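You operate a simulated robot arm through the tools that you are given. There is no shell and no other tool. Be economical: measure what you need, move in short steps, check, and stop when the job is done.

The job below is to be done with a simulated two-armed robot. You get a single attempt, and the scene is never put back.

Task
Press one disc on press five with both big buttons.
Fine: two-hand mode, two pulls of the red lever; lay the disc on the ledge and switch back to auto.

It is judged by the outcome, as a careful person would: the job done as asked, and still so three seconds after it is handed in. It fails if anything else is knocked over, pushed out of place, dropped, spilled or broken.

Robot
Two 7-joint arms with two-finger parallel grippers on one trunk, on a base that drives. Base frame: it is fixed to the floor where the robot stands at the start and does not move with it; the origin is under the middle of the robot, x ahead of it, y to its left, z up. Units: m, rad, N and s.
The left shoulder is at the start at [0.06, 0.189, 0.968], the right one opposite. With the tool pointing down near the work surface each hand reaches from about 0.1 to 0.66 m from the robot's upright axis, wherever it stands, measured 20 degrees to its own side. Places, roughly: press five [2.2, -0.5, 1.2]; press five down button [1.5, -0.4, 1.2]; press five force dial [1.6, -0.4, 1.3]; press five hold dial [1.5, -0.5, 1.3]; press five in button [1.5, -0.5, 1.2]; press five lamp switch [1.7, -0.6, 1.6]; press five ledge [1.7, -0.3, 1]; press five left big button [2, 0.1, 1]; press five lift button [1.4, -0.5, 1.2]; press five mode switch [1.5, -0.6, 1.3]; press five out button [1.5, -0.5, 1.2]; press five power switch [1.4, -0.6, 1.3]; press five reset button [1.5, -0.4, 1.1]; press five right big button [1.7, -0.2, 1]; press five start button [1.5, -0.4, 1.1]; press five stop button [1.4, -0.5, 1.1]. Payload 3.43 kg a hand.
Tool frame (each hand has its own): the origin (TCP) lies between the finger pads and is the grasp point; the fingertips stand 0.03 m ahead of it; z points along the fingers, y is the line along which they close. The gripper opens to 0.094 m. The fingers are 0.028 m wide and 0.01 m thick; the gripper's body (0.05 by 0.096 m) begins 0.055 m behind the TCP.
Orientation is that of the tool frame in the base frame, as a unit quaternion [x, y, z, w]. With the fingers straight down and closing along the base's y, the tool's x points along the base's -x, its y along +y and its z along -z.

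Tools
- The arms move only by the tool arm_command. It takes "left_plan", "right_plan" or both (then of equal length, played together; a hand with none holds still); each is a list of rows, each a list of 7 numbers: the shift along the tool's x, y, z in m, then the turn, a rotation vector about the tool's x, y, z in rad, then the finger opening in m, from 0 to 0.094. In form: [[tx, ty, tz, wx, wy, wz, gripper], ...]. A call has 1 to 12 rows; each row shifts and turns the commanded pose from where the row before left it, along the tool's axes as they then stand. A row lasts 0.2 s, in which the tool goes at most 0.05 m and 0.15 rad; a call with a longer step from one row to the next is refused whole, and so is a gripper value outside its range. Where a pose cannot be reached the arm comes as near as it can. A force on the tool above 90 N (or 10 N above the force at the start of the call, whichever is more), or a blocked arm, ends the call early, and 0.2 s more pass. The fingers move at their own pace (about 0.153 m/s each) and stop on an object; they squeeze with about 40 N. The grip force told is the motor's: it shows also when the fingers shut on nothing. Time passes only in rows, and 0.2 s behind the last, so rows that do not move let the fingers close. It gives the time, the measured TCP pose, the force on the tool (base axes), the opening and the grip force at its end, in the units of the frame above (readings bear some noise), with the torque about the TCP (base axes, N m) and any sound that the robot's microphone picked up.
- Cameras (640 x 400 px; columns grow to the right, rows downward): "scene" is now at [0.0321, -0.0093, 1.5461]; the picture's right is [-0.10, -0.99, 0.00], its down [-0.49, 0.05, -0.87] and it looks along [0.87, -0.09, -0.49] (base axes); focal length 253 px, centre (320, 200). "left" rides on the left gripper at [0.076, -0.014, -0.102] in its tool frame; the picture's right is [0.18, 0.98, 0.00], its down [-0.75, 0.14, -0.64] and it looks along [-0.63, 0.12, 0.77] (tool axes); focal length 243 px, centre (320, 200). "right" rides on the right gripper at [0.076, 0.014, -0.103] in its tool frame; the picture's right is [-0.18, 0.98, 0.00], its down [-0.75, -0.14, -0.64] and it looks along [-0.63, -0.12, 0.77] (tool axes); focal length 243 px, centre (320, 200). There is no depth. A picture from a camera that has moved, and an enlarged one, comes with that camera's place and axes in the base frame and with its lens.
- capture(camera): a new picture of that camera. It takes no simulated time.
- move_column(by): slides the trunk up (or, below 0, down) by that many m; the arms and the scene camera ride with it, the base frame stays. It gives what a move gives, with no picture.
- base_move(legs): drives the robot by 1 to 6 legs, each [ahead, left, turn to the left] in m, m and rad, along the robot's own axes; the way and the turn of a leg run together, so that a leg with both is an arc; at most 1.5 m and 3.142 rad a leg. The arms and the cameras ride along, it lands a little off, and it stops where it bumps. It gives what a move gives.
- turn_head(pan, tilt): turns the head with the scene camera to pan (to the left, within 1.501 rad either way) and tilt (down, from -0.506 to 1.204), counted from straight ahead of the robot. It gives what a move gives.
- inspect(camera, box): a new picture of the part [left, top, right, bottom] of that camera's present view, enlarged. It takes no simulated time.
- finish_job(): hands the job in; it is judged then, once.

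Go step by step. Nothing tells you exact positions but the pictures and the camera data: compare them with the known pose of the tool, close in by small moves and look again before you grip or let go. The budget is 120 turns and 92 pictures, counting those below and the enlarged ones. Unless the task says otherwise, let go and move clear before handing in, and close with one line.

The tools are called after "Emit:" as name(argument=value, ...) on one line, values as JSON. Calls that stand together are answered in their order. arm_command: Moves the arms, as the interface text tells. Its arguments: {"type":"object","properties":{"left_plan":{"type":"array","items":{"type":"array","items":{"type":"number"}}},"right_plan":{"type":"array","items":{"type":"array","items":{"type":"number"}}}},"required":[]} The other tools are called the same way: move_column (by) slides the trunk up or down; base_move (legs) drives the base; turn_head (pan, tilt) turns the head that bears the scene camera; capture (camera) takes a picture; inspect (camera, box) takes an enlarged picture of a part of a camera's view; finish_job () hands the job in.

At the start:

```text
time: 0.0
left_ee_pos: [0.4622, 0.2209, 0.9995]
left_tcp_rot: [0.0, 1.0, 0.0, 0.0]
left_contact_force: [-0.5, -0.1, -0.6]
left_ft_torque: [-0.02, -0.01, 0.02]
left_grip_width: 0.0941
left_grasp_force: 0.1
right_ee_pos: [0.3242, -0.1318, 1.0003]
right_tcp_rot: [0.0, 1.0, 0.0, 0.0]
right_contact_force: [0.2, -0.9, -0.5]
right_ft_torque: [0.04, -0.01, 0.0]
right_grip_width: 0.0942
right_grasp_force: 0.1
trunk travel left (down, up): [-0.64, 0.35]
robot x, y, heading: [-0.0003, 0.0016, 0.002]
head pan, tilt: [-0.101, 0.511]
```

scene: 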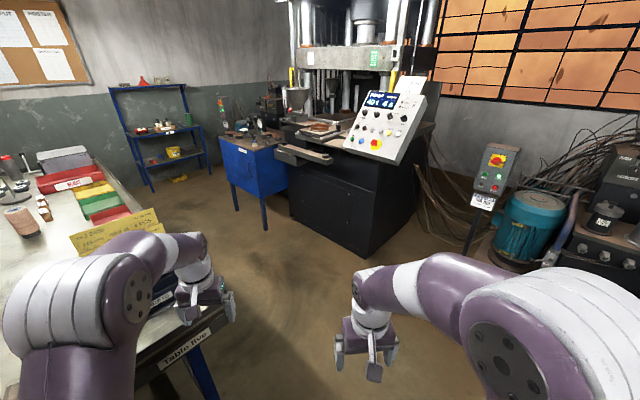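
right: 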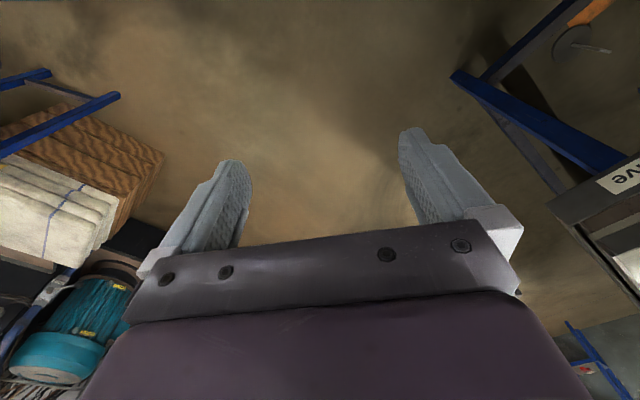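
left: 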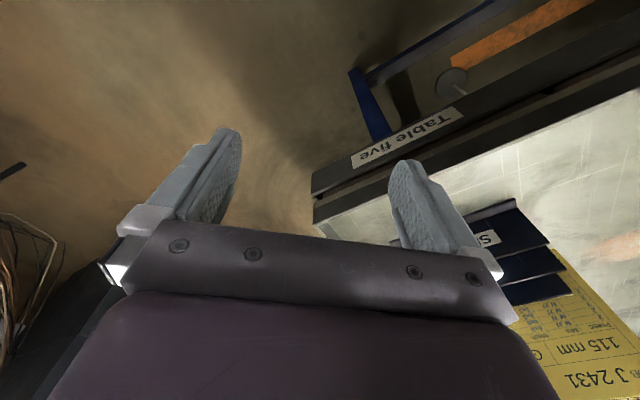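

I see a shop with a press, its slanted console, a table on the left with a yellow job card, and a board of notes. First I look closer at the press, the table and the notices.

Emit:
inspect(camera="scene", box=[260, 60, 440, 180])

Emit:
inspect(camera="scene", box=[0, 130, 200, 260])

Emit:
inspect(camera="scene", box=[200, 70, 340, 170])

```text
3.33 times, centred on (350, 120) of scene
camera zoom: at [0.0321, -0.0093, 1.5461], right [-0.1, -0.99, 0.0], down [-0.49, 0.05, -0.87], along [0.87, -0.09, -0.49], focal length 843 px, centre (220, 467)
```

zoom: 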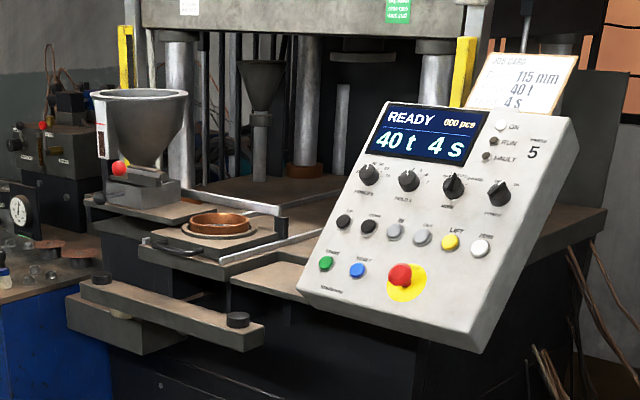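

```text
3.08 times, centred on (100, 195) of scene
camera zoom: at [0.0321, -0.0093, 1.5461], right [-0.1, -0.99, 0.0], down [-0.49, 0.05, -0.87], along [0.87, -0.09, -0.49], focal length 778 px, centre (997, 215)
```

zoom: 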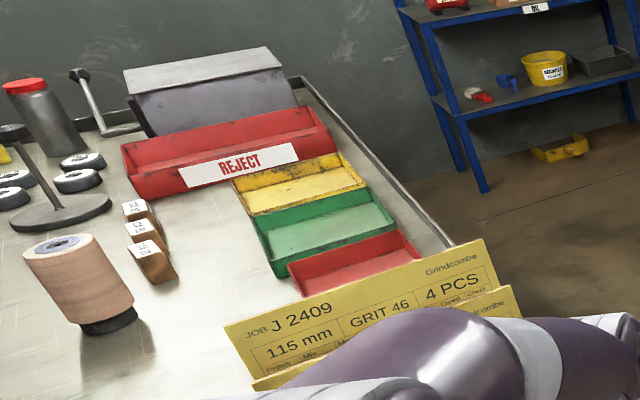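

```text
4.00 times, centred on (270, 120) of scene
camera zoom: at [0.0321, -0.0093, 1.5461], right [-0.1, -0.99, 0.0], down [-0.49, 0.05, -0.87], along [0.87, -0.09, -0.49], focal length 1012 px, centre (520, 520)
```

zoom: 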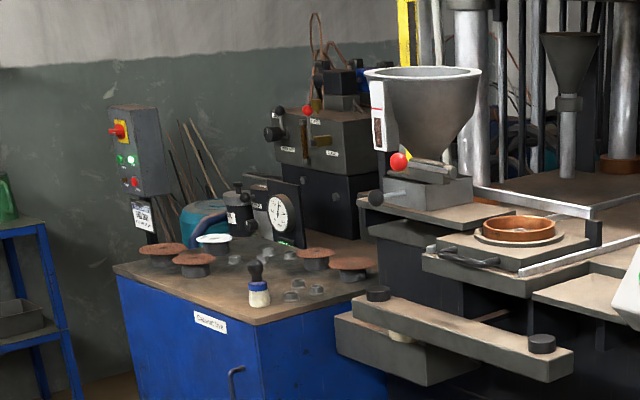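

The press front seems to face the open floor to its left, with the console angled toward me. I slide right, clear of the table, then drive nearer and look again.

Emit:
base_move(legs=[[0, -0.2, 0], [0.6, 0, 0], [0.3, 0.35, -0.4]])

Emit:
turn_head(pan=-0.1, tilt=0.45)

Emit:
capture(camera="scene")

```text
time: 7.0
left_ee_pos: [1.4777, 0.1131, 0.9995]
left_tcp_rot: [0.193, 0.981, -0.001, 0.0]
left_contact_force: [0.7, 1.2, -0.5]
left_ft_torque: [0.0, -0.03, -0.01]
left_grip_width: 0.0938
left_grasp_force: 0.0
right_ee_pos: [1.2144, -0.1603, 0.9999]
right_tcp_rot: [0.194, 0.981, -0.001, 0.001]
right_contact_force: [0.8, -0.2, 0.3]
right_ft_torque: [0.01, 0.04, 0.01]
right_grip_width: 0.0939
right_grasp_force: 0.0
trunk travel left (down, up): [-0.64, 0.35]
robot x, y, heading: [0.9626, 0.0804, -0.386]
head pan, tilt: [-0.101, 0.511]
```

```text
time: 7.6
left_ee_pos: [1.4776, 0.1138, 1.0]
left_tcp_rot: [0.193, 0.981, -0.001, 0.0]
left_contact_force: [-0.4, -0.4, -0.5]
left_ft_torque: [0.01, 0.0, 0.01]
left_grip_width: 0.094
left_grasp_force: 0.0
right_ee_pos: [1.2136, -0.1607, 0.999]
right_tcp_rot: [0.193, 0.981, 0.0, 0.0]
right_contact_force: [0.6, 0.2, 0.3]
right_ft_torque: [0.02, 0.02, 0.0]
right_grip_width: 0.0939
right_grasp_force: 0.0
trunk travel left (down, up): [-0.64, 0.35]
robot x, y, heading: [0.9692, 0.0869, -0.387]
head pan, tilt: [-0.099, 0.45]
```

```text
85 pictures are left
camera scene: at [0.9928, 0.0636, 1.5516], right [-0.47, -0.88, 0.0], down [-0.38, 0.2, -0.9], along [0.79, -0.42, -0.44], focal length 253 px, centre (320, 200)
```

scene: 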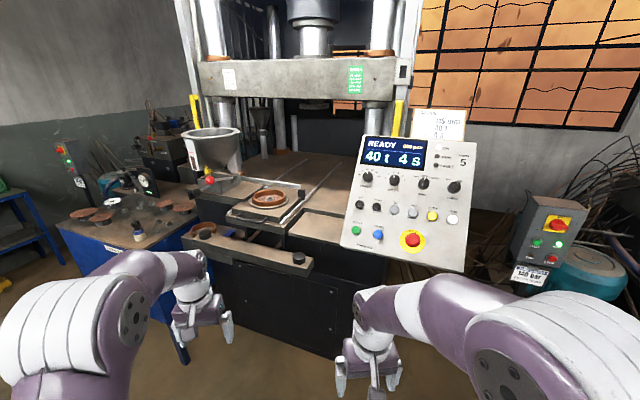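

Emit:
inspect(camera="scene", box=[330, 100, 490, 200])

Emit:
inspect(camera="scene", box=[330, 195, 490, 295])

Emit:
inspect(camera="scene", box=[170, 120, 330, 280])

Emit:
inspect(camera="scene", box=[210, 60, 390, 100])

```text
4.00 times, centred on (410, 150) of scene
camera zoom: at [0.9928, 0.0636, 1.5516], right [-0.47, -0.88, 0.0], down [-0.38, 0.2, -0.9], along [0.79, -0.42, -0.44], focal length 1012 px, centre (-40, 400)
```

zoom: 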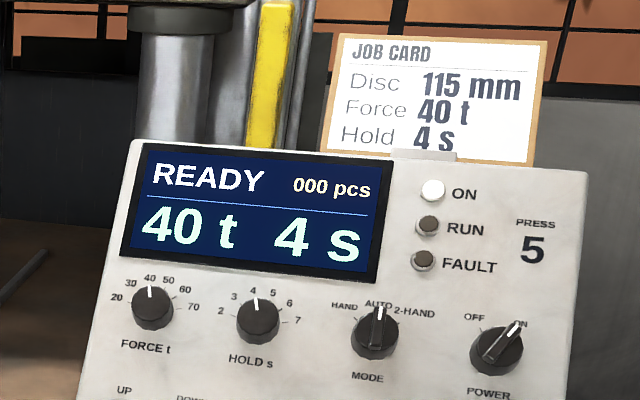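

```text
4.00 times, centred on (410, 245) of scene
camera zoom: at [0.9928, 0.0636, 1.5516], right [-0.47, -0.88, 0.0], down [-0.38, 0.2, -0.9], along [0.79, -0.42, -0.44], focal length 1012 px, centre (-40, 20)
```

zoom: 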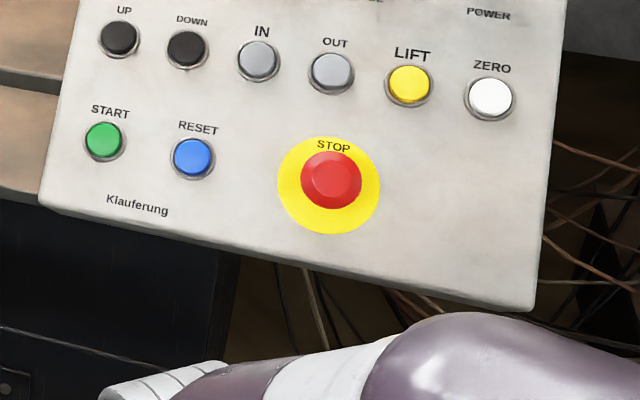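

```text
2.50 times, centred on (250, 200) of scene
camera zoom: at [0.9928, 0.0636, 1.5516], right [-0.47, -0.88, 0.0], down [-0.38, 0.2, -0.9], along [0.79, -0.42, -0.44], focal length 632 px, centre (495, 200)
```

zoom: 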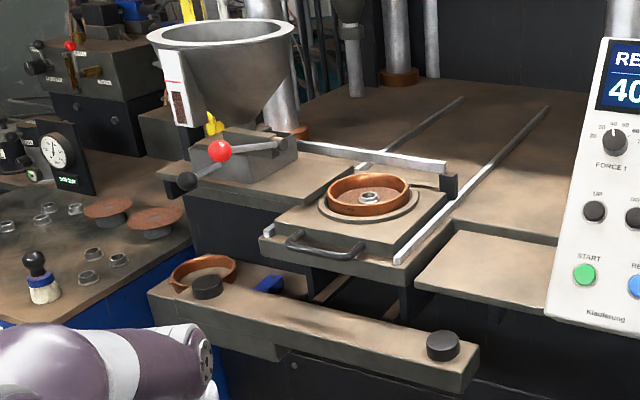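

```text
3.56 times, centred on (300, 80) of scene
camera zoom: at [0.9928, 0.0636, 1.5516], right [-0.47, -0.88, 0.0], down [-0.38, 0.2, -0.9], along [0.79, -0.42, -0.44], focal length 899 px, centre (391, 627)
```

zoom: 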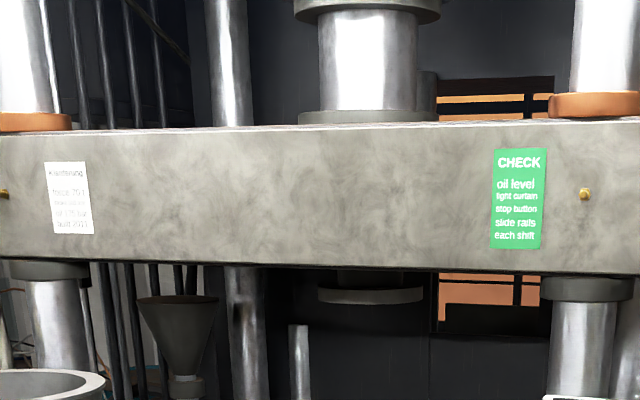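

The switch reads AUTO (HAND–AUTO–2-HAND), force and hold already match the card, and the press faces along about -0.85 rad. I raise the trunk and line up squarely with the console.

Emit:
move_column(by=0.22)

Emit:
base_move(legs=[[0.257, -0.022, -0.462]])

Emit:
turn_head(pan=0.0, tilt=0.6)

Emit:
capture(camera="scene")

```text
time: 10.0
left_ee_pos: [1.4764, 0.1133, 1.219]
left_tcp_rot: [0.194, 0.981, 0.001, 0.0]
left_contact_force: [0.8, -0.1, -0.5]
left_ft_torque: [0.0, -0.04, -0.03]
left_grip_width: 0.0941
left_grasp_force: 0.0
right_ee_pos: [1.2131, -0.1609, 1.2187]
right_tcp_rot: [0.194, 0.981, 0.0, 0.0]
right_contact_force: [-0.6, 0.3, -0.8]
right_ft_torque: [0.02, -0.02, 0.0]
right_grip_width: 0.094
right_grasp_force: 0.1
trunk travel left (down, up): [-0.86, 0.13]
robot x, y, heading: [0.9664, 0.0812, -0.382]
head pan, tilt: [-0.099, 0.45]
```

```text
time: 11.8
left_ee_pos: [1.6292, -0.2789, 1.2214]
left_tcp_rot: [0.412, 0.911, -0.001, 0.001]
left_contact_force: [1.0, 0.5, 0.9]
left_ft_torque: [-0.01, 0.01, -0.01]
left_grip_width: 0.0938
left_grasp_force: 0.1
right_ee_pos: [1.2707, -0.4078, 1.2204]
right_tcp_rot: [0.412, 0.911, 0.0, 0.001]
right_contact_force: [-0.2, -0.2, 0.2]
right_ft_torque: [0.02, 0.0, 0.02]
right_grip_width: 0.0942
right_grasp_force: 0.0
trunk travel left (down, up): [-0.86, 0.13]
robot x, y, heading: [1.1605, -0.0793, -0.845]
head pan, tilt: [-0.099, 0.45]
```

```text
time: 12.5
left_ee_pos: [1.63, -0.2796, 1.2193]
left_tcp_rot: [0.411, 0.911, 0.0, 0.0]
left_contact_force: [0.5, -0.8, 0.5]
left_ft_torque: [0.01, -0.03, 0.02]
left_grip_width: 0.0939
left_grasp_force: 0.0
right_ee_pos: [1.2718, -0.4101, 1.2198]
right_tcp_rot: [0.411, 0.912, 0.0, 0.001]
right_contact_force: [0.3, 1.2, -0.4]
right_ft_torque: [0.03, -0.02, 0.0]
right_grip_width: 0.0943
right_grasp_force: 0.1
trunk travel left (down, up): [-0.86, 0.13]
robot x, y, heading: [1.1562, -0.0806, -0.844]
head pan, tilt: [0.0, 0.6]
```

```text
80 pictures are left
camera scene: at [1.1787, -0.1017, 1.7581], right [-0.75, -0.66, 0.0], down [-0.37, 0.42, -0.82], along [0.55, -0.62, -0.57], focal length 253 px, centre (320, 200)
```

scene: 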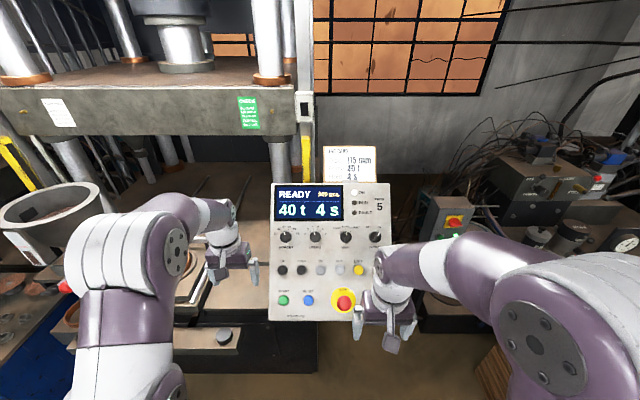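

Emit:
inspect(camera="scene", box=[260, 180, 420, 330])

Emit:
capture(camera="right")

```text
2.67 times, centred on (340, 255) of scene
camera zoom: at [1.1787, -0.1017, 1.7581], right [-0.75, -0.66, 0.0], down [-0.37, 0.42, -0.82], along [0.55, -0.62, -0.57], focal length 674 px, centre (267, 53)
```

zoom: 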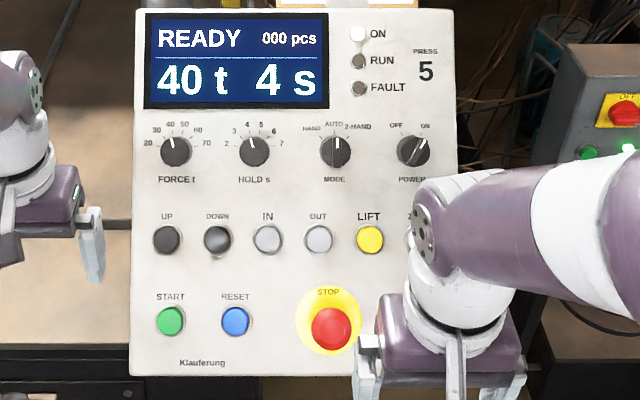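

```text
78 pictures are left
camera right: at [1.2338, -0.3422, 1.322], right [0.86, 0.51, 0.0], down [0.39, -0.66, 0.64], along [0.33, -0.55, -0.77], focal length 243 px, centre (320, 200)
```

right: 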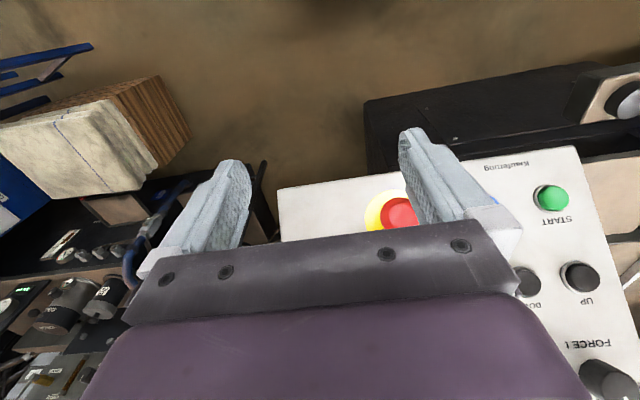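

The mode knob triangulates to about (1.483, -0.560, 1.256) on a panel pitched about 53°. I bring the right hand up in front of it with the fingers aimed square into the panel.

Emit:
arm_command(right_plan=[[-0.03, 0.0145, -0.021, 0, 0, 0, 0.06], [-0.03, 0.0145, -0.021, 0, 0, 0, 0.06], [-0.03, 0.0145, -0.021, 0, 0, 0, 0.06], [-0.03, 0.0145, -0.021, 0, 0, 0, 0.06], [0, 0, 0, 0, -0.133, 0, 0.06], [0, 0, 0, 0, -0.133, 0, 0.06], [0, 0, 0, 0, -0.133, 0, 0.06], [0, 0, 0, 0, -0.133, 0, 0.06], [0, 0, 0, 0, -0.133, 0, 0.06], [0, 0, 0, 0, -0.133, 0, 0.06], [0, 0, 0, 0, -0.134, 0, 0.06]])

Emit:
capture(camera="scene")

Emit:
capture(camera="right")

```text
time: 14.9
left_ee_pos: [1.6304, -0.2803, 1.2195]
left_tcp_rot: [0.411, 0.912, 0.0, 0.0]
left_contact_force: [-0.2, 0.2, 0.4]
left_ft_torque: [0.0, 0.01, 0.02]
left_grip_width: 0.0941
left_grasp_force: 0.1
right_ee_pos: [1.3732, -0.4488, 1.2501]
right_tcp_rot: [0.367, 0.814, -0.185, 0.409]
right_contact_force: [0.5, -0.1, -0.1]
right_ft_torque: [-0.01, 0.04, 0.02]
right_grip_width: 0.06
right_grasp_force: 0.0
right hand out of reach, approached as far as the arm can: row 3, 4
trunk travel left (down, up): [-0.86, 0.13]
robot x, y, heading: [1.1589, -0.0811, -0.849]
head pan, tilt: [0.0, 0.6]
```

```text
77 pictures are left
camera scene: at [1.1791, -0.101, 1.758], right [-0.75, -0.66, 0.0], down [-0.37, 0.42, -0.82], along [0.54, -0.62, -0.57], focal length 253 px, centre (320, 200)
```

scene: 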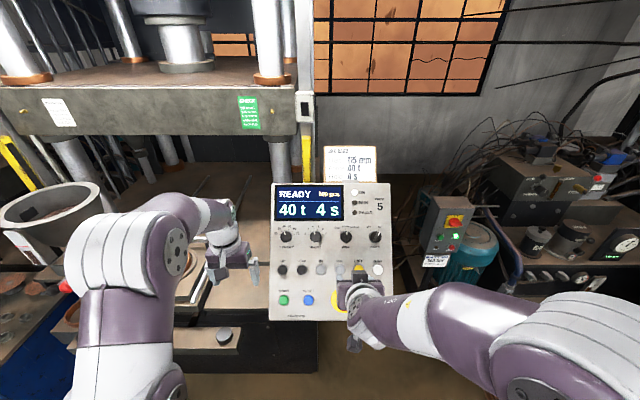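

```text
76 pictures are left
camera right: at [1.2991, -0.3413, 1.2501], right [0.81, 0.57, 0.15], down [-0.15, -0.04, 0.99], along [0.57, -0.82, 0.05], focal length 243 px, centre (320, 200)
```

right: 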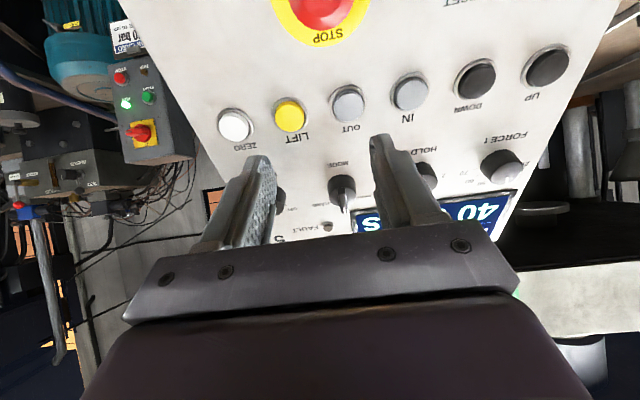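

Emit:
arm_command(right_plan=[[-0.03, 0.002, 0, 0, 0, 0, 0.06], [-0.03, 0.002, 0.01, 0, 0, 0, 0.06], [-0.02, 0.002, 0.015, 0, 0, 0, 0.06], [-0.018, 0.002, 0.015, 0, 0, 0, 0.06]])

Emit:
capture(camera="right")

Emit:
inspect(camera="scene", box=[260, 180, 420, 330])

```text
time: 15.9
left_ee_pos: [1.63, -0.2799, 1.2191]
left_tcp_rot: [0.411, 0.912, 0.0, -0.001]
left_contact_force: [0.0, -0.2, 0.1]
left_ft_torque: [0.01, 0.0, 0.03]
left_grip_width: 0.0942
left_grasp_force: 0.0
right_ee_pos: [1.4382, -0.5093, 1.3044]
right_tcp_rot: [0.368, 0.814, -0.185, 0.409]
right_contact_force: [0.9, 0.0, 0.2]
right_ft_torque: [0.0, -0.01, -0.02]
right_grip_width: 0.0599
right_grasp_force: 0.1
trunk travel left (down, up): [-0.86, 0.13]
robot x, y, heading: [1.1589, -0.0818, -0.846]
head pan, tilt: [0.0, 0.6]
```

```text
75 pictures are left
camera right: at [1.3655, -0.4037, 1.3047], right [0.81, 0.57, 0.15], down [-0.15, -0.04, 0.99], along [0.57, -0.82, 0.05], focal length 243 px, centre (320, 200)
```

right: 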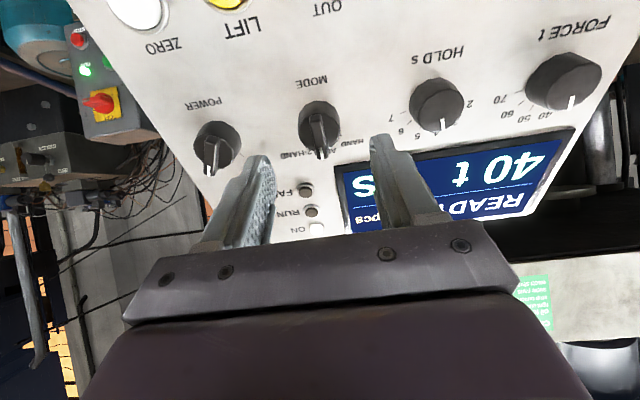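

```text
2.67 times, centred on (340, 255) of scene
camera zoom: at [1.1789, -0.1014, 1.758], right [-0.75, -0.66, 0.0], down [-0.37, 0.42, -0.82], along [0.54, -0.62, -0.57], focal length 674 px, centre (267, 53)
```

zoom: 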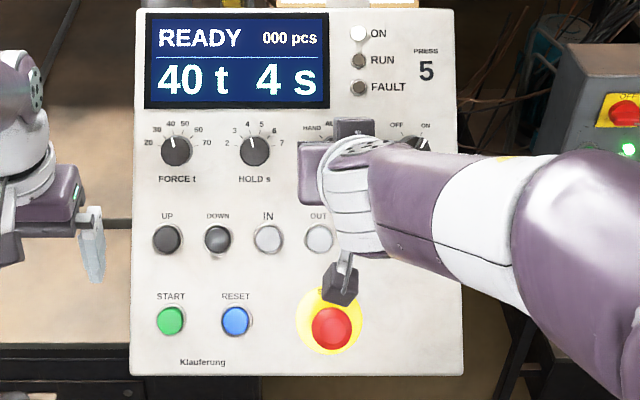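

The approach line runs straight through the knob's ridge. I advance, close, and check.

Emit:
arm_command(right_plan=[[0, 0, 0.02, 0, 0, 0, 0.05], [0, 0, 0.02, 0, 0, 0, 0.05], [0, 0, 0.02, 0, 0, 0, 0.05], [0, 0, 0, 0, 0, 0, 0.0], [0, 0, 0, 0, 0, 0, 0.0]])

Emit:
capture(camera="right")

```text
time: 17.1
left_ee_pos: [1.6299, -0.2786, 1.2199]
left_tcp_rot: [0.411, 0.911, 0.0, 0.0]
left_contact_force: [0.7, -0.1, -0.2]
left_ft_torque: [-0.04, -0.01, 0.01]
left_grip_width: 0.094
left_grasp_force: 0.1
right_ee_pos: [1.4687, -0.5457, 1.2715]
right_tcp_rot: [0.368, 0.814, -0.185, 0.409]
right_contact_force: [1.1, 4.3, 0.0]
right_ft_torque: [-0.11, -0.25, 0.17]
right_grip_width: 0.0332
right_grasp_force: 45.4
trunk travel left (down, up): [-0.86, 0.13]
robot x, y, heading: [1.1568, -0.0784, -0.85]
head pan, tilt: [0.0, 0.6]
```

```text
73 pictures are left
camera right: at [1.396, -0.4397, 1.2709], right [0.81, 0.57, 0.15], down [-0.15, -0.04, 0.99], along [0.57, -0.82, 0.05], focal length 243 px, centre (320, 200)
```

right: 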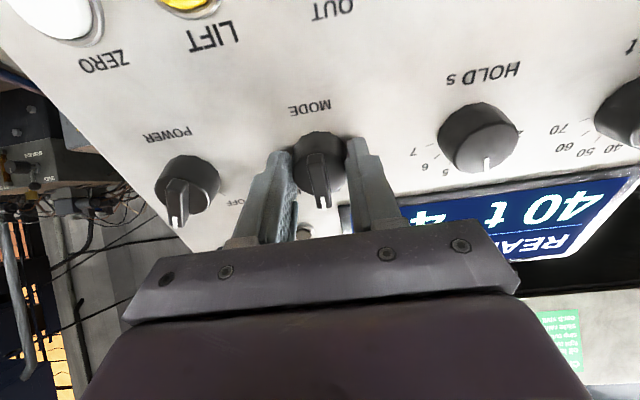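

Gripped the knob (33 mm). I turn it 45° clockwise.

Emit:
arm_command(right_plan=[[0, 0, 0, 0, 0, 0.133, 0], [0, 0, 0, 0, 0, 0.133, 0], [0, 0, 0, 0, 0, 0.133, 0], [0, 0, 0, 0, 0, 0.133, 0], [0, 0, 0, 0, 0, 0.133, 0], [0, 0, 0, 0, 0, 0.133, 0], [0, 0, 0, 0, 0, 0, 0]])

Emit:
capture(camera="right")

```text
time: 18.7
left_ee_pos: [1.6288, -0.2793, 1.2207]
left_tcp_rot: [0.411, 0.912, -0.001, 0.001]
left_contact_force: [0.0, 0.3, -0.4]
left_ft_torque: [-0.02, -0.02, -0.01]
left_grip_width: 0.0939
left_grasp_force: 0.0
right_ee_pos: [1.4685, -0.5453, 1.2712]
right_tcp_rot: [0.655, 0.607, -0.01, 0.45]
right_contact_force: [-2.4, 1.3, 5.2]
right_ft_torque: [-0.42, 0.26, 0.33]
right_grip_width: 0.0333
right_grasp_force: 44.9
trunk travel left (down, up): [-0.86, 0.13]
robot x, y, heading: [1.1606, -0.0808, -0.847]
head pan, tilt: [0.0, 0.6]
```

```text
72 pictures are left
camera right: at [1.4462, -0.4213, 1.2973], right [0.74, -0.01, 0.67], down [-0.65, -0.22, 0.72], along [0.15, -0.97, -0.17], focal length 243 px, centre (320, 200)
```

right: 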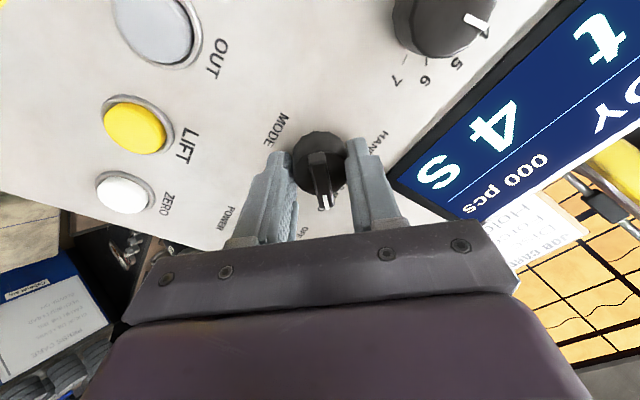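

The knob turned with the hand. I open, back off and verify.

Emit:
arm_command(right_plan=[[0, 0, 0, 0, 0, 0, 0.05], [0, 0, 0, 0, 0, 0, 0.05], [0, 0, -0.03, 0, 0, 0, 0.05], [0, 0, -0.03, 0, 0, -0.13, 0.05], [0, 0, -0.03, 0, 0, -0.13, 0.05], [0, 0, 0, 0, 0, -0.13, 0.05], [0, 0, 0, 0, 0, -0.13, 0.05], [0, 0, 0, 0, 0, -0.13, 0.05], [0, 0, 0, 0, 0, -0.148, 0.05], [0.04, 0, 0, 0, 0, 0, 0.0], [0.04, 0, 0, 0, 0, 0, 0.0]])

Emit:
inspect(camera="scene", box=[260, 180, 420, 330])

Emit:
turn_head(pan=0.6, tilt=0.6)

Emit:
capture(camera="scene")

```text
time: 21.1
left_ee_pos: [1.6295, -0.2805, 1.2206]
left_tcp_rot: [0.412, 0.911, -0.001, 0.0]
left_contact_force: [0.6, -0.9, -0.8]
left_ft_torque: [-0.01, 0.01, -0.02]
left_grip_width: 0.0939
left_grasp_force: 0.1
right_ee_pos: [1.3912, -0.4557, 1.2583]
right_tcp_rot: [0.368, 0.814, -0.185, 0.409]
right_contact_force: [-0.5, 0.2, 0.2]
right_ft_torque: [0.01, -0.02, -0.04]
right_grip_width: 0.0004
right_grasp_force: 33.3
trunk travel left (down, up): [-0.86, 0.13]
robot x, y, heading: [1.1566, -0.0771, -0.854]
head pan, tilt: [0.0, 0.6]
```

```text
2.67 times, centred on (340, 255) of scene
camera zoom: at [1.1779, -0.1005, 1.7581], right [-0.75, -0.66, 0.0], down [-0.37, 0.42, -0.83], along [0.55, -0.62, -0.56], focal length 674 px, centre (267, 53)
```

zoom: 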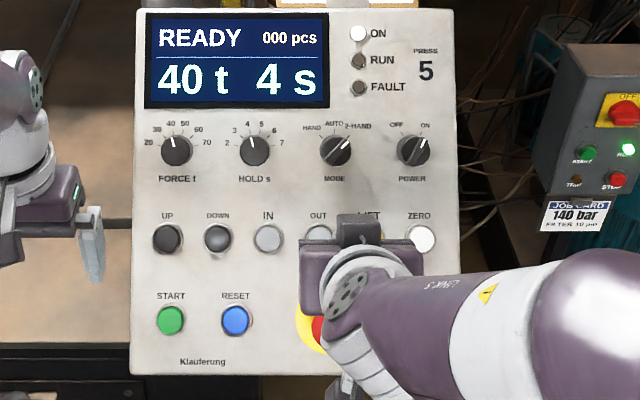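

```text
time: 22.1
left_ee_pos: [1.6293, -0.2797, 1.2199]
left_tcp_rot: [0.411, 0.912, 0.0, 0.0]
left_contact_force: [0.5, -0.7, 0.0]
left_ft_torque: [-0.04, -0.01, 0.0]
left_grip_width: 0.0939
left_grasp_force: 0.0
right_ee_pos: [1.3913, -0.4574, 1.2582]
right_tcp_rot: [0.368, 0.814, -0.186, 0.409]
right_contact_force: [-0.8, 0.4, -0.2]
right_ft_torque: [0.04, 0.02, -0.03]
right_grip_width: 0.0
right_grasp_force: 32.7
trunk travel left (down, up): [-0.86, 0.13]
robot x, y, heading: [1.1587, -0.0793, -0.85]
head pan, tilt: [0.6, 0.6]
```

```text
70 pictures are left
camera scene: at [1.2054, -0.0562, 1.7581], right [-0.25, -0.97, 0.0], down [-0.55, 0.14, -0.83], along [0.8, -0.2, -0.56], focal length 253 px, centre (320, 200)
```

scene: 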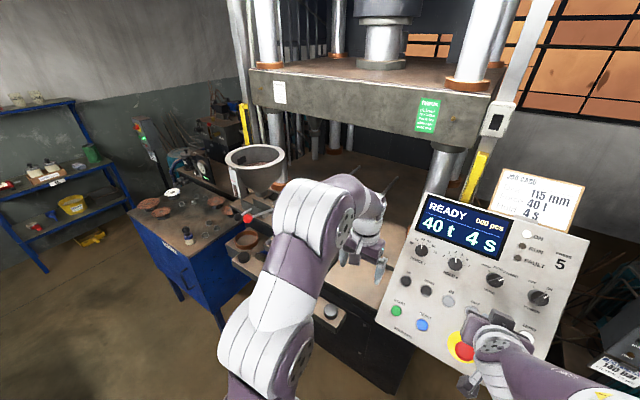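

The switch points at 2-HAND. Next is the hopper lever: I pull the left hand back and drive left along the front of the press to face the hopper and the mould.

Emit:
arm_command(left_plan=[[0.04, 0, 0, 0, 0, 0, 0.03], [0.04, 0, 0, 0, 0, 0, 0.03], [0.04, 0, 0, 0, 0, 0, 0.03], [0.04, 0, 0, 0, 0, 0, 0.03]])

Emit:
base_move(legs=[[0, 0.5, 0]])

Emit:
turn_head(pan=0.15, tilt=0.7)

Emit:
capture(camera="scene")

```text
time: 23.1
left_ee_pos: [1.5206, -0.1571, 1.2203]
left_tcp_rot: [0.412, 0.911, -0.001, 0.0]
left_contact_force: [0.2, 0.0, -1.2]
left_ft_torque: [0.0, -0.03, 0.01]
left_grip_width: 0.0301
left_grasp_force: 0.0
right_ee_pos: [1.3894, -0.4538, 1.2593]
right_tcp_rot: [0.368, 0.814, -0.186, 0.41]
right_contact_force: [-0.6, 1.3, -0.3]
right_ft_torque: [0.02, -0.01, -0.01]
right_grip_width: 0.0
right_grasp_force: 32.9
trunk travel left (down, up): [-0.86, 0.13]
robot x, y, heading: [1.1563, -0.0799, -0.847]
head pan, tilt: [0.6, 0.6]
```

```text
time: 26.1
left_ee_pos: [1.9064, 0.174, 1.2222]
left_tcp_rot: [0.417, 0.909, 0.0, 0.0]
left_contact_force: [-0.3, 0.5, -0.1]
left_ft_torque: [-0.03, 0.01, 0.0]
left_grip_width: 0.0301
left_grasp_force: 0.0
right_ee_pos: [1.7729, -0.1234, 1.2595]
right_tcp_rot: [0.372, 0.812, -0.187, 0.408]
right_contact_force: [-0.6, -0.9, -0.7]
right_ft_torque: [-0.01, -0.01, 0.0]
right_grip_width: 0.0
right_grasp_force: 32.9
trunk travel left (down, up): [-0.86, 0.13]
robot x, y, heading: [1.5384, 0.254, -0.858]
head pan, tilt: [0.6, 0.6]
```

```text
time: 27.0
left_ee_pos: [1.9071, 0.1742, 1.2213]
left_tcp_rot: [0.416, 0.909, 0.0, 0.0]
left_contact_force: [1.0, -0.4, -0.2]
left_ft_torque: [0.02, 0.02, -0.01]
left_grip_width: 0.0298
left_grasp_force: 0.1
right_ee_pos: [1.7726, -0.1241, 1.2582]
right_tcp_rot: [0.372, 0.812, -0.187, 0.409]
right_contact_force: [0.5, 0.1, -1.4]
right_ft_torque: [-0.01, 0.02, -0.03]
right_grip_width: 0.0
right_grasp_force: 33.3
trunk travel left (down, up): [-0.86, 0.13]
robot x, y, heading: [1.5425, 0.2612, -0.854]
head pan, tilt: [0.15, 0.7]
```

```text
69 pictures are left
camera scene: at [1.5702, 0.2466, 1.7494], right [-0.65, -0.76, 0.0], down [-0.49, 0.42, -0.77], along [0.58, -0.5, -0.64], focal length 253 px, centre (320, 200)
```

scene: 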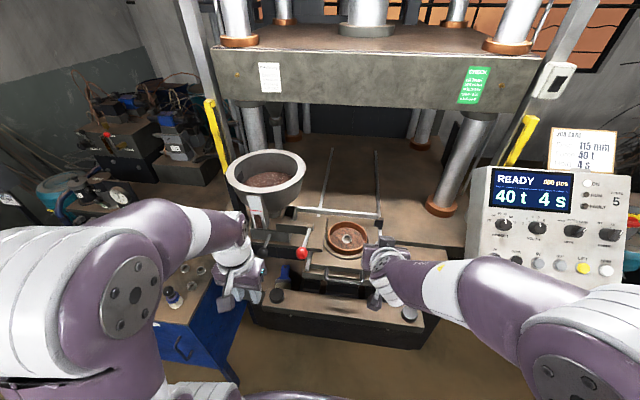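

Emit:
inspect(camera="scene", box=[220, 140, 420, 330])

Emit:
inspect(camera="scene", box=[225, 200, 325, 280])

Emit:
capture(camera="left")

```text
2.11 times, centred on (320, 235) of scene
camera zoom: at [1.5702, 0.2466, 1.7494], right [-0.65, -0.76, 0.0], down [-0.49, 0.42, -0.77], along [0.58, -0.5, -0.64], focal length 532 px, centre (320, 126)
```

zoom: 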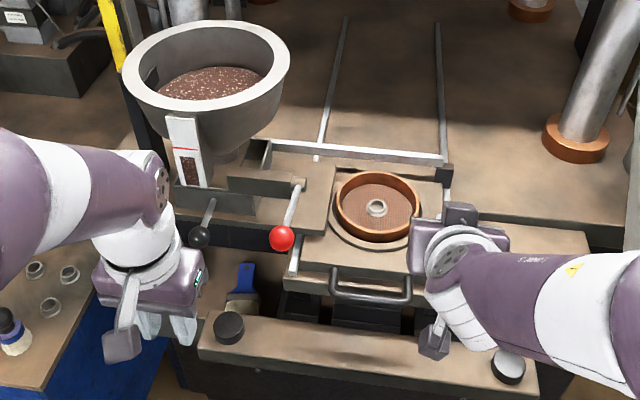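

```text
5.00 times, centred on (275, 240) of scene
camera zoom: at [1.5702, 0.2466, 1.7494], right [-0.65, -0.76, 0.0], down [-0.49, 0.42, -0.77], along [0.58, -0.5, -0.64], focal length 1264 px, centre (545, 0)
```

zoom: 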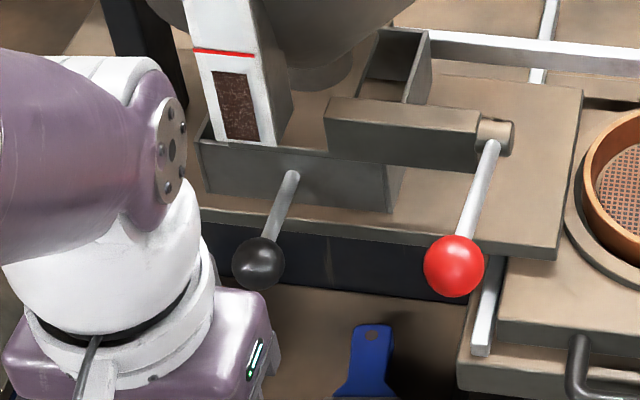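

```text
66 pictures are left
camera left: at [1.8459, 0.2225, 1.3235], right [0.62, 0.78, 0.0], down [0.6, -0.48, 0.64], along [0.5, -0.4, -0.77], focal length 243 px, centre (320, 200)
```

left: 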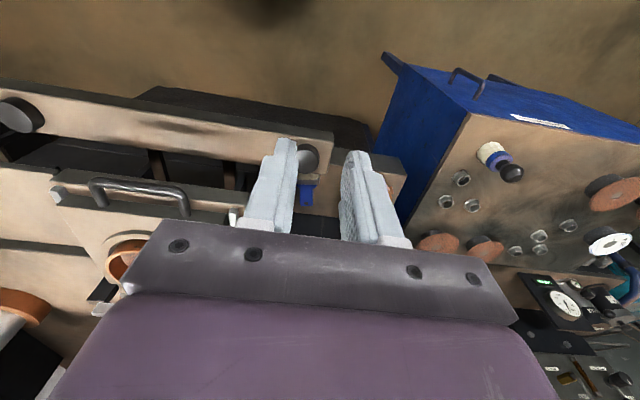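

The hopper feeder has a red lever (ball about (1.912, 0.017, 1.227), pivot behind it, axis across the press) and a black knob to its left. I raise the trunk and set the left hand above the red ball.

Emit:
move_column(by=0.1)

Emit:
arm_command(left_plan=[[-0.03, -0.025, 0, 0, 0, 0, 0.06], [-0.03, -0.025, 0, 0, 0, 0, 0.06], [-0.03, -0.025, 0, 0, 0, 0, 0.06], [-0.032, -0.025, 0, 0, 0, 0, 0.06]])

Emit:
capture(camera="left")

Emit:
inspect(camera="scene", box=[220, 140, 420, 330])

```text
time: 28.3
left_ee_pos: [1.9066, 0.1741, 1.3206]
left_tcp_rot: [0.416, 0.909, -0.001, 0.0]
left_contact_force: [-0.2, 0.2, 0.3]
left_ft_torque: [-0.03, 0.01, 0.0]
left_grip_width: 0.0299
left_grasp_force: 0.0
right_ee_pos: [1.7739, -0.1226, 1.3594]
right_tcp_rot: [0.371, 0.812, -0.187, 0.409]
right_contact_force: [0.3, 1.1, 0.5]
right_ft_torque: [-0.01, 0.01, 0.0]
right_grip_width: 0.0001
right_grasp_force: 33.2
trunk travel left (down, up): [-0.96, 0.03]
robot x, y, heading: [1.543, 0.2568, -0.855]
head pan, tilt: [0.15, 0.7]
```

```text
time: 29.3
left_ee_pos: [1.91, 0.0124, 1.3172]
left_tcp_rot: [0.416, 0.909, 0.001, 0.0]
left_contact_force: [0.3, -0.5, 0.5]
left_ft_torque: [0.01, 0.01, 0.0]
left_grip_width: 0.0598
left_grasp_force: 0.0
right_ee_pos: [1.7742, -0.1247, 1.3572]
right_tcp_rot: [0.371, 0.813, -0.186, 0.408]
right_contact_force: [0.3, 0.1, 0.1]
right_ft_torque: [0.02, 0.02, 0.01]
right_grip_width: 0.0
right_grasp_force: 33.3
trunk travel left (down, up): [-0.96, 0.03]
robot x, y, heading: [1.545, 0.2563, -0.863]
head pan, tilt: [0.15, 0.7]
```

```text
65 pictures are left
camera left: at [1.8495, 0.0618, 1.4201], right [0.62, 0.78, 0.0], down [0.6, -0.48, 0.64], along [0.5, -0.4, -0.77], focal length 243 px, centre (320, 200)
```

left: 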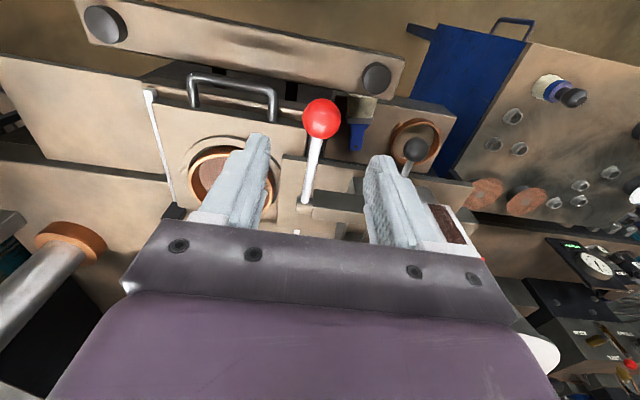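

```text
2.11 times, centred on (320, 235) of scene
camera zoom: at [1.5708, 0.2438, 1.8494], right [-0.65, -0.76, 0.0], down [-0.49, 0.42, -0.76], along [0.58, -0.5, -0.65], focal length 532 px, centre (320, 126)
```

zoom: 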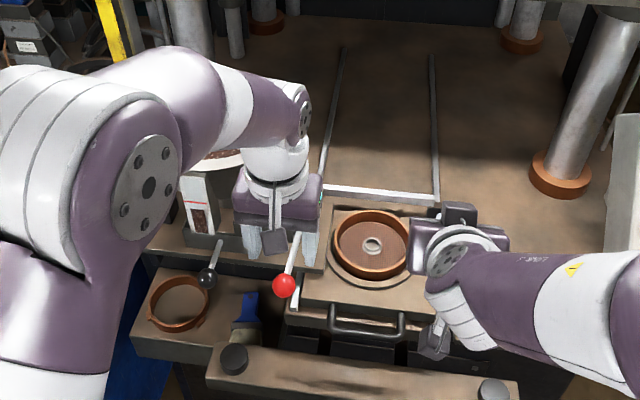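

The hand is right over the ball. I lower it and close.

Emit:
arm_command(left_plan=[[0, 0.003, 0.03, 0, 0, 0, 0.06], [0, 0, 0.03, 0, 0, 0, 0.06], [0, 0, 0.025, 0, 0, 0, 0.06], [0, 0, 0, 0, 0, 0, 0], [0, 0, 0, 0, 0, 0, 0]])

Emit:
capture(camera="left")

```text
time: 30.5
left_ee_pos: [1.9118, 0.015, 1.2338]
left_tcp_rot: [0.417, 0.909, 0.001, 0.003]
left_contact_force: [-11.9, -12.2, -2.4]
left_ft_torque: [-0.48, 0.0, 0.02]
left_grip_width: 0.0309
left_grasp_force: 44.3
right_ee_pos: [1.77, -0.1269, 1.3586]
right_tcp_rot: [0.374, 0.812, -0.186, 0.409]
right_contact_force: [0.2, 0.2, 0.6]
right_ft_torque: [0.02, -0.01, 0.03]
right_grip_width: 0.0002
right_grasp_force: 32.9
trunk travel left (down, up): [-0.96, 0.03]
robot x, y, heading: [1.5422, 0.2572, -0.86]
head pan, tilt: [0.15, 0.7]
```

```text
63 pictures are left
camera left: at [1.8498, 0.0634, 1.337], right [0.62, 0.78, 0.0], down [0.6, -0.48, 0.64], along [0.5, -0.4, -0.77], focal length 243 px, centre (320, 200)
```

left: 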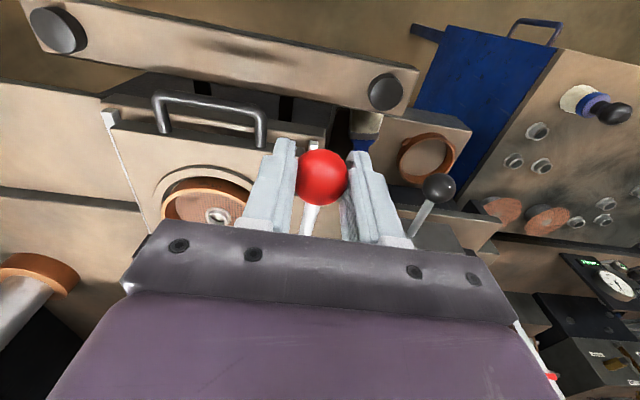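

Gripped. I test the pull gently, downward along the lever's arc.

Emit:
arm_command(left_plan=[[0.002, 0, 0.012, 0, 0, 0, 0], [0.001, 0, 0.012, 0, 0, 0, 0], [0, 0, 0.012, 0, 0, 0, 0]])

Emit:
capture(camera="left")

```text
time: 31.3
left_ee_pos: [1.9088, 0.019, 1.2]
left_tcp_rot: [0.417, 0.909, 0.002, 0.0]
left_contact_force: [-17.2, -12.2, 12.0]
left_ft_torque: [-1.11, -0.73, -0.03]
left_grip_width: 0.0312
left_grasp_force: 45.3
right_ee_pos: [1.7679, -0.1252, 1.3587]
right_tcp_rot: [0.372, 0.812, -0.185, 0.41]
right_contact_force: [-0.3, -0.2, 0.3]
right_ft_torque: [-0.02, 0.01, -0.04]
right_grip_width: 0.0003
right_grasp_force: 33.1
trunk travel left (down, up): [-0.96, 0.03]
robot x, y, heading: [1.5424, 0.2533, -0.855]
head pan, tilt: [0.15, 0.7]
```

```text
62 pictures are left
camera left: at [1.8465, 0.067, 1.3028], right [0.62, 0.78, 0.0], down [0.6, -0.48, 0.64], along [0.5, -0.4, -0.77], focal length 243 px, centre (320, 200)
```

left: 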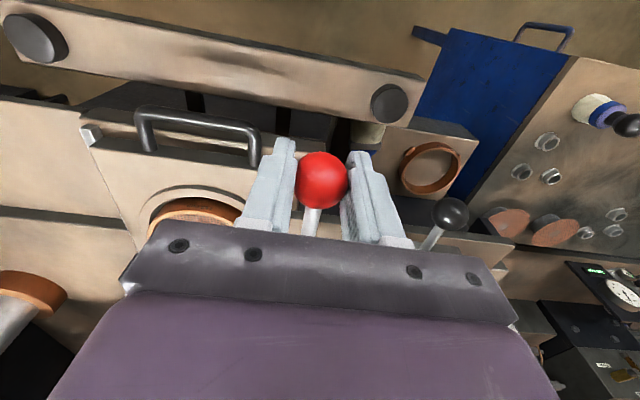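

It swings down with a soft resistance. I continue along the arc.

Emit:
arm_command(left_plan=[[-0.001, -0.003, 0.017, 0, 0, 0, 0], [-0.004, -0.002, 0.017, 0, 0, 0, 0], [-0.006, 0, 0.016, 0, 0, 0, 0], [-0.008, 0, 0.015, 0, 0, 0, 0]])

Emit:
inspect(camera="scene", box=[220, 140, 420, 330])

```text
time: 32.3
left_ee_pos: [1.9177, 0.007, 1.1379]
left_tcp_rot: [0.416, 0.91, 0.0, 0.001]
left_contact_force: [-6.9, 8.5, 23.4]
left_ft_torque: [0.69, 0.5, 0.0]
left_grip_width: 0.0312
left_grasp_force: 44.9
right_ee_pos: [1.7704, -0.1197, 1.3613]
right_tcp_rot: [0.371, 0.812, -0.188, 0.41]
right_contact_force: [0.7, 0.4, 0.1]
right_ft_torque: [0.02, 0.02, 0.0]
right_grip_width: 0.0001
right_grasp_force: 32.6
trunk travel left (down, up): [-0.96, 0.03]
robot x, y, heading: [1.5445, 0.2558, -0.858]
head pan, tilt: [0.15, 0.7]
```

```text
2.11 times, centred on (320, 235) of scene
camera zoom: at [1.5649, 0.2517, 1.8499], right [-0.65, -0.76, 0.0], down [-0.49, 0.42, -0.77], along [0.58, -0.5, -0.64], focal length 532 px, centre (320, 126)
```

zoom: 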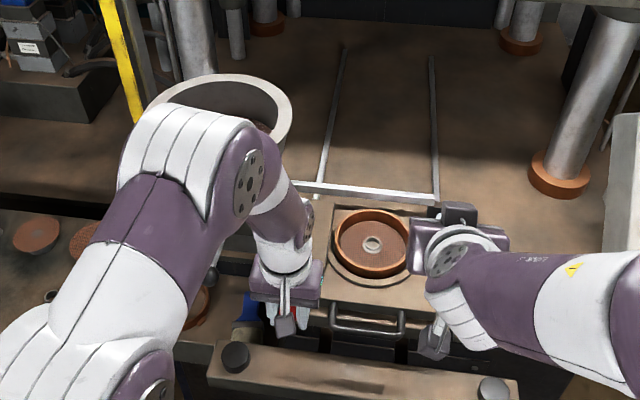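

Emit:
arm_command(left_plan=[[-0.01, 0, 0.014, 0, 0, 0, 0], [-0.012, 0, 0.012, 0, 0, 0, 0]])

Emit:
inspect(camera="scene", box=[220, 140, 420, 330])

Emit:
capture(camera="left")

```text
time: 32.9
left_ee_pos: [1.9208, 0.005, 1.1101]
left_tcp_rot: [0.416, 0.909, 0.003, -0.003]
left_contact_force: [-36.6, 46.5, 19.2]
left_ft_torque: [-1.06, -0.78, -0.02]
left_grip_width: 0.0358
left_grasp_force: 45.6
right_ee_pos: [1.7614, -0.1096, 1.365]
right_tcp_rot: [0.37, 0.809, -0.19, 0.415]
right_contact_force: [0.4, 0.0, 1.0]
right_ft_torque: [-0.01, 0.0, 0.03]
right_grip_width: 0.0002
right_grasp_force: 33.1
trunk travel left (down, up): [-0.96, 0.03]
robot x, y, heading: [1.5436, 0.2555, -0.856]
head pan, tilt: [0.15, 0.7]
```

```text
2.11 times, centred on (320, 235) of scene
camera zoom: at [1.5534, 0.2653, 1.8494], right [-0.65, -0.76, 0.0], down [-0.48, 0.41, -0.77], along [0.59, -0.5, -0.63], focal length 532 px, centre (320, 126)
```

zoom: 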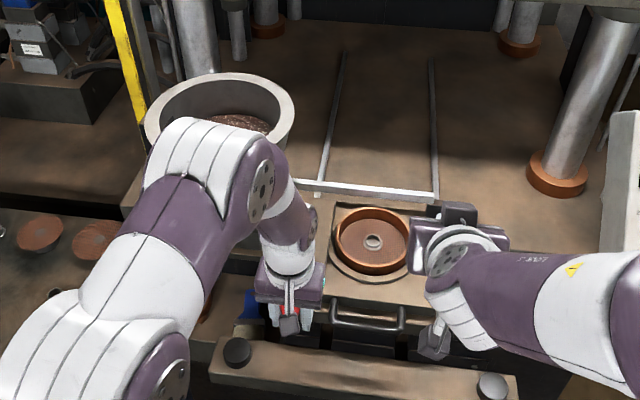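

```text
59 pictures are left
camera left: at [1.8603, 0.0512, 1.2136], right [0.62, 0.78, 0.01], down [0.6, -0.48, 0.64], along [0.5, -0.39, -0.77], focal length 243 px, centre (320, 200)
```

left: 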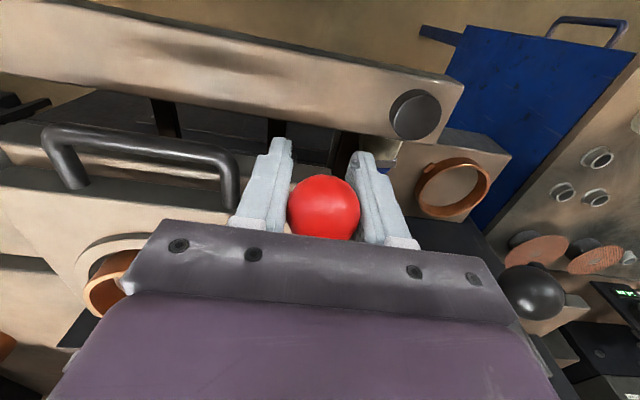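

The hand met something hard in front (the lever's stop or the platform edge), so I ease back and up along the arc and look at the mould.

Emit:
arm_command(left_plan=[[0.014, 0, -0.006, 0, 0, 0, 0], [0.008, 0, -0.014, 0, 0, 0, 0], [0.008, 0, -0.016, 0, 0, 0, 0], [0.006, 0, -0.016, 0, 0, 0, 0]])

Emit:
inspect(camera="scene", box=[300, 220, 380, 270])

Emit:
capture(camera="left")

```text
time: 33.9
left_ee_pos: [1.9276, -0.0026, 1.1599]
left_tcp_rot: [0.417, 0.909, -0.005, 0.003]
left_contact_force: [51.7, -39.7, 0.7]
left_ft_torque: [1.36, 1.83, 0.42]
left_grip_width: 0.0148
left_grasp_force: 44.8
right_ee_pos: [1.7865, -0.1343, 1.3529]
right_tcp_rot: [0.372, 0.815, -0.185, 0.404]
right_contact_force: [-0.1, 0.6, -0.5]
right_ft_torque: [-0.03, -0.01, 0.0]
right_grip_width: 0.0
right_grasp_force: 32.5
trunk travel left (down, up): [-0.96, 0.03]
robot x, y, heading: [1.5428, 0.2574, -0.86]
head pan, tilt: [0.15, 0.7]
```

```text
8.00 times, centred on (340, 245) of scene
camera zoom: at [1.5882, 0.2318, 1.8491], right [-0.65, -0.76, 0.0], down [-0.5, 0.43, -0.76], along [0.57, -0.49, -0.65], focal length 2023 px, centre (160, -160)
```

zoom: 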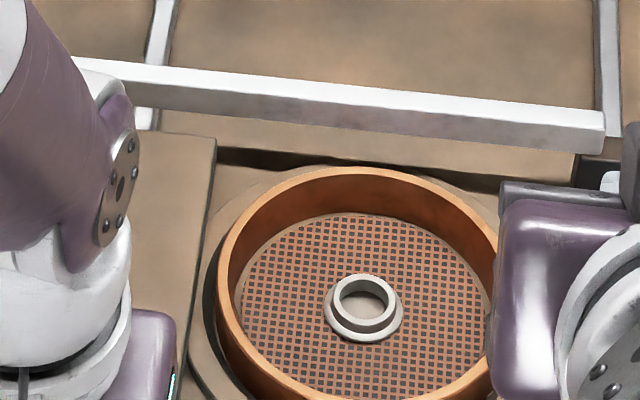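

```text
57 pictures are left
camera left: at [1.8655, 0.0466, 1.262], right [0.63, 0.78, -0.01], down [0.6, -0.47, 0.65], along [0.5, -0.41, -0.76], focal length 243 px, centre (320, 200)
```

left: 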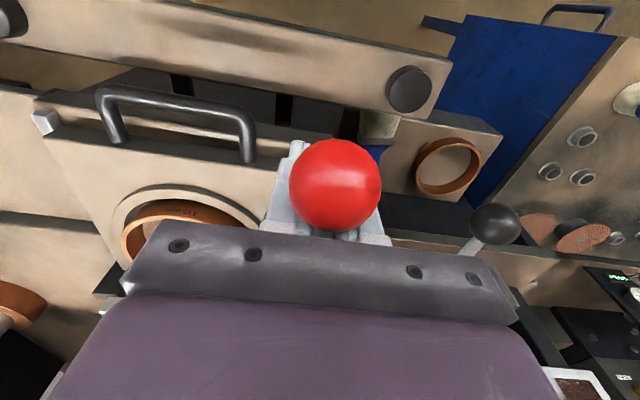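

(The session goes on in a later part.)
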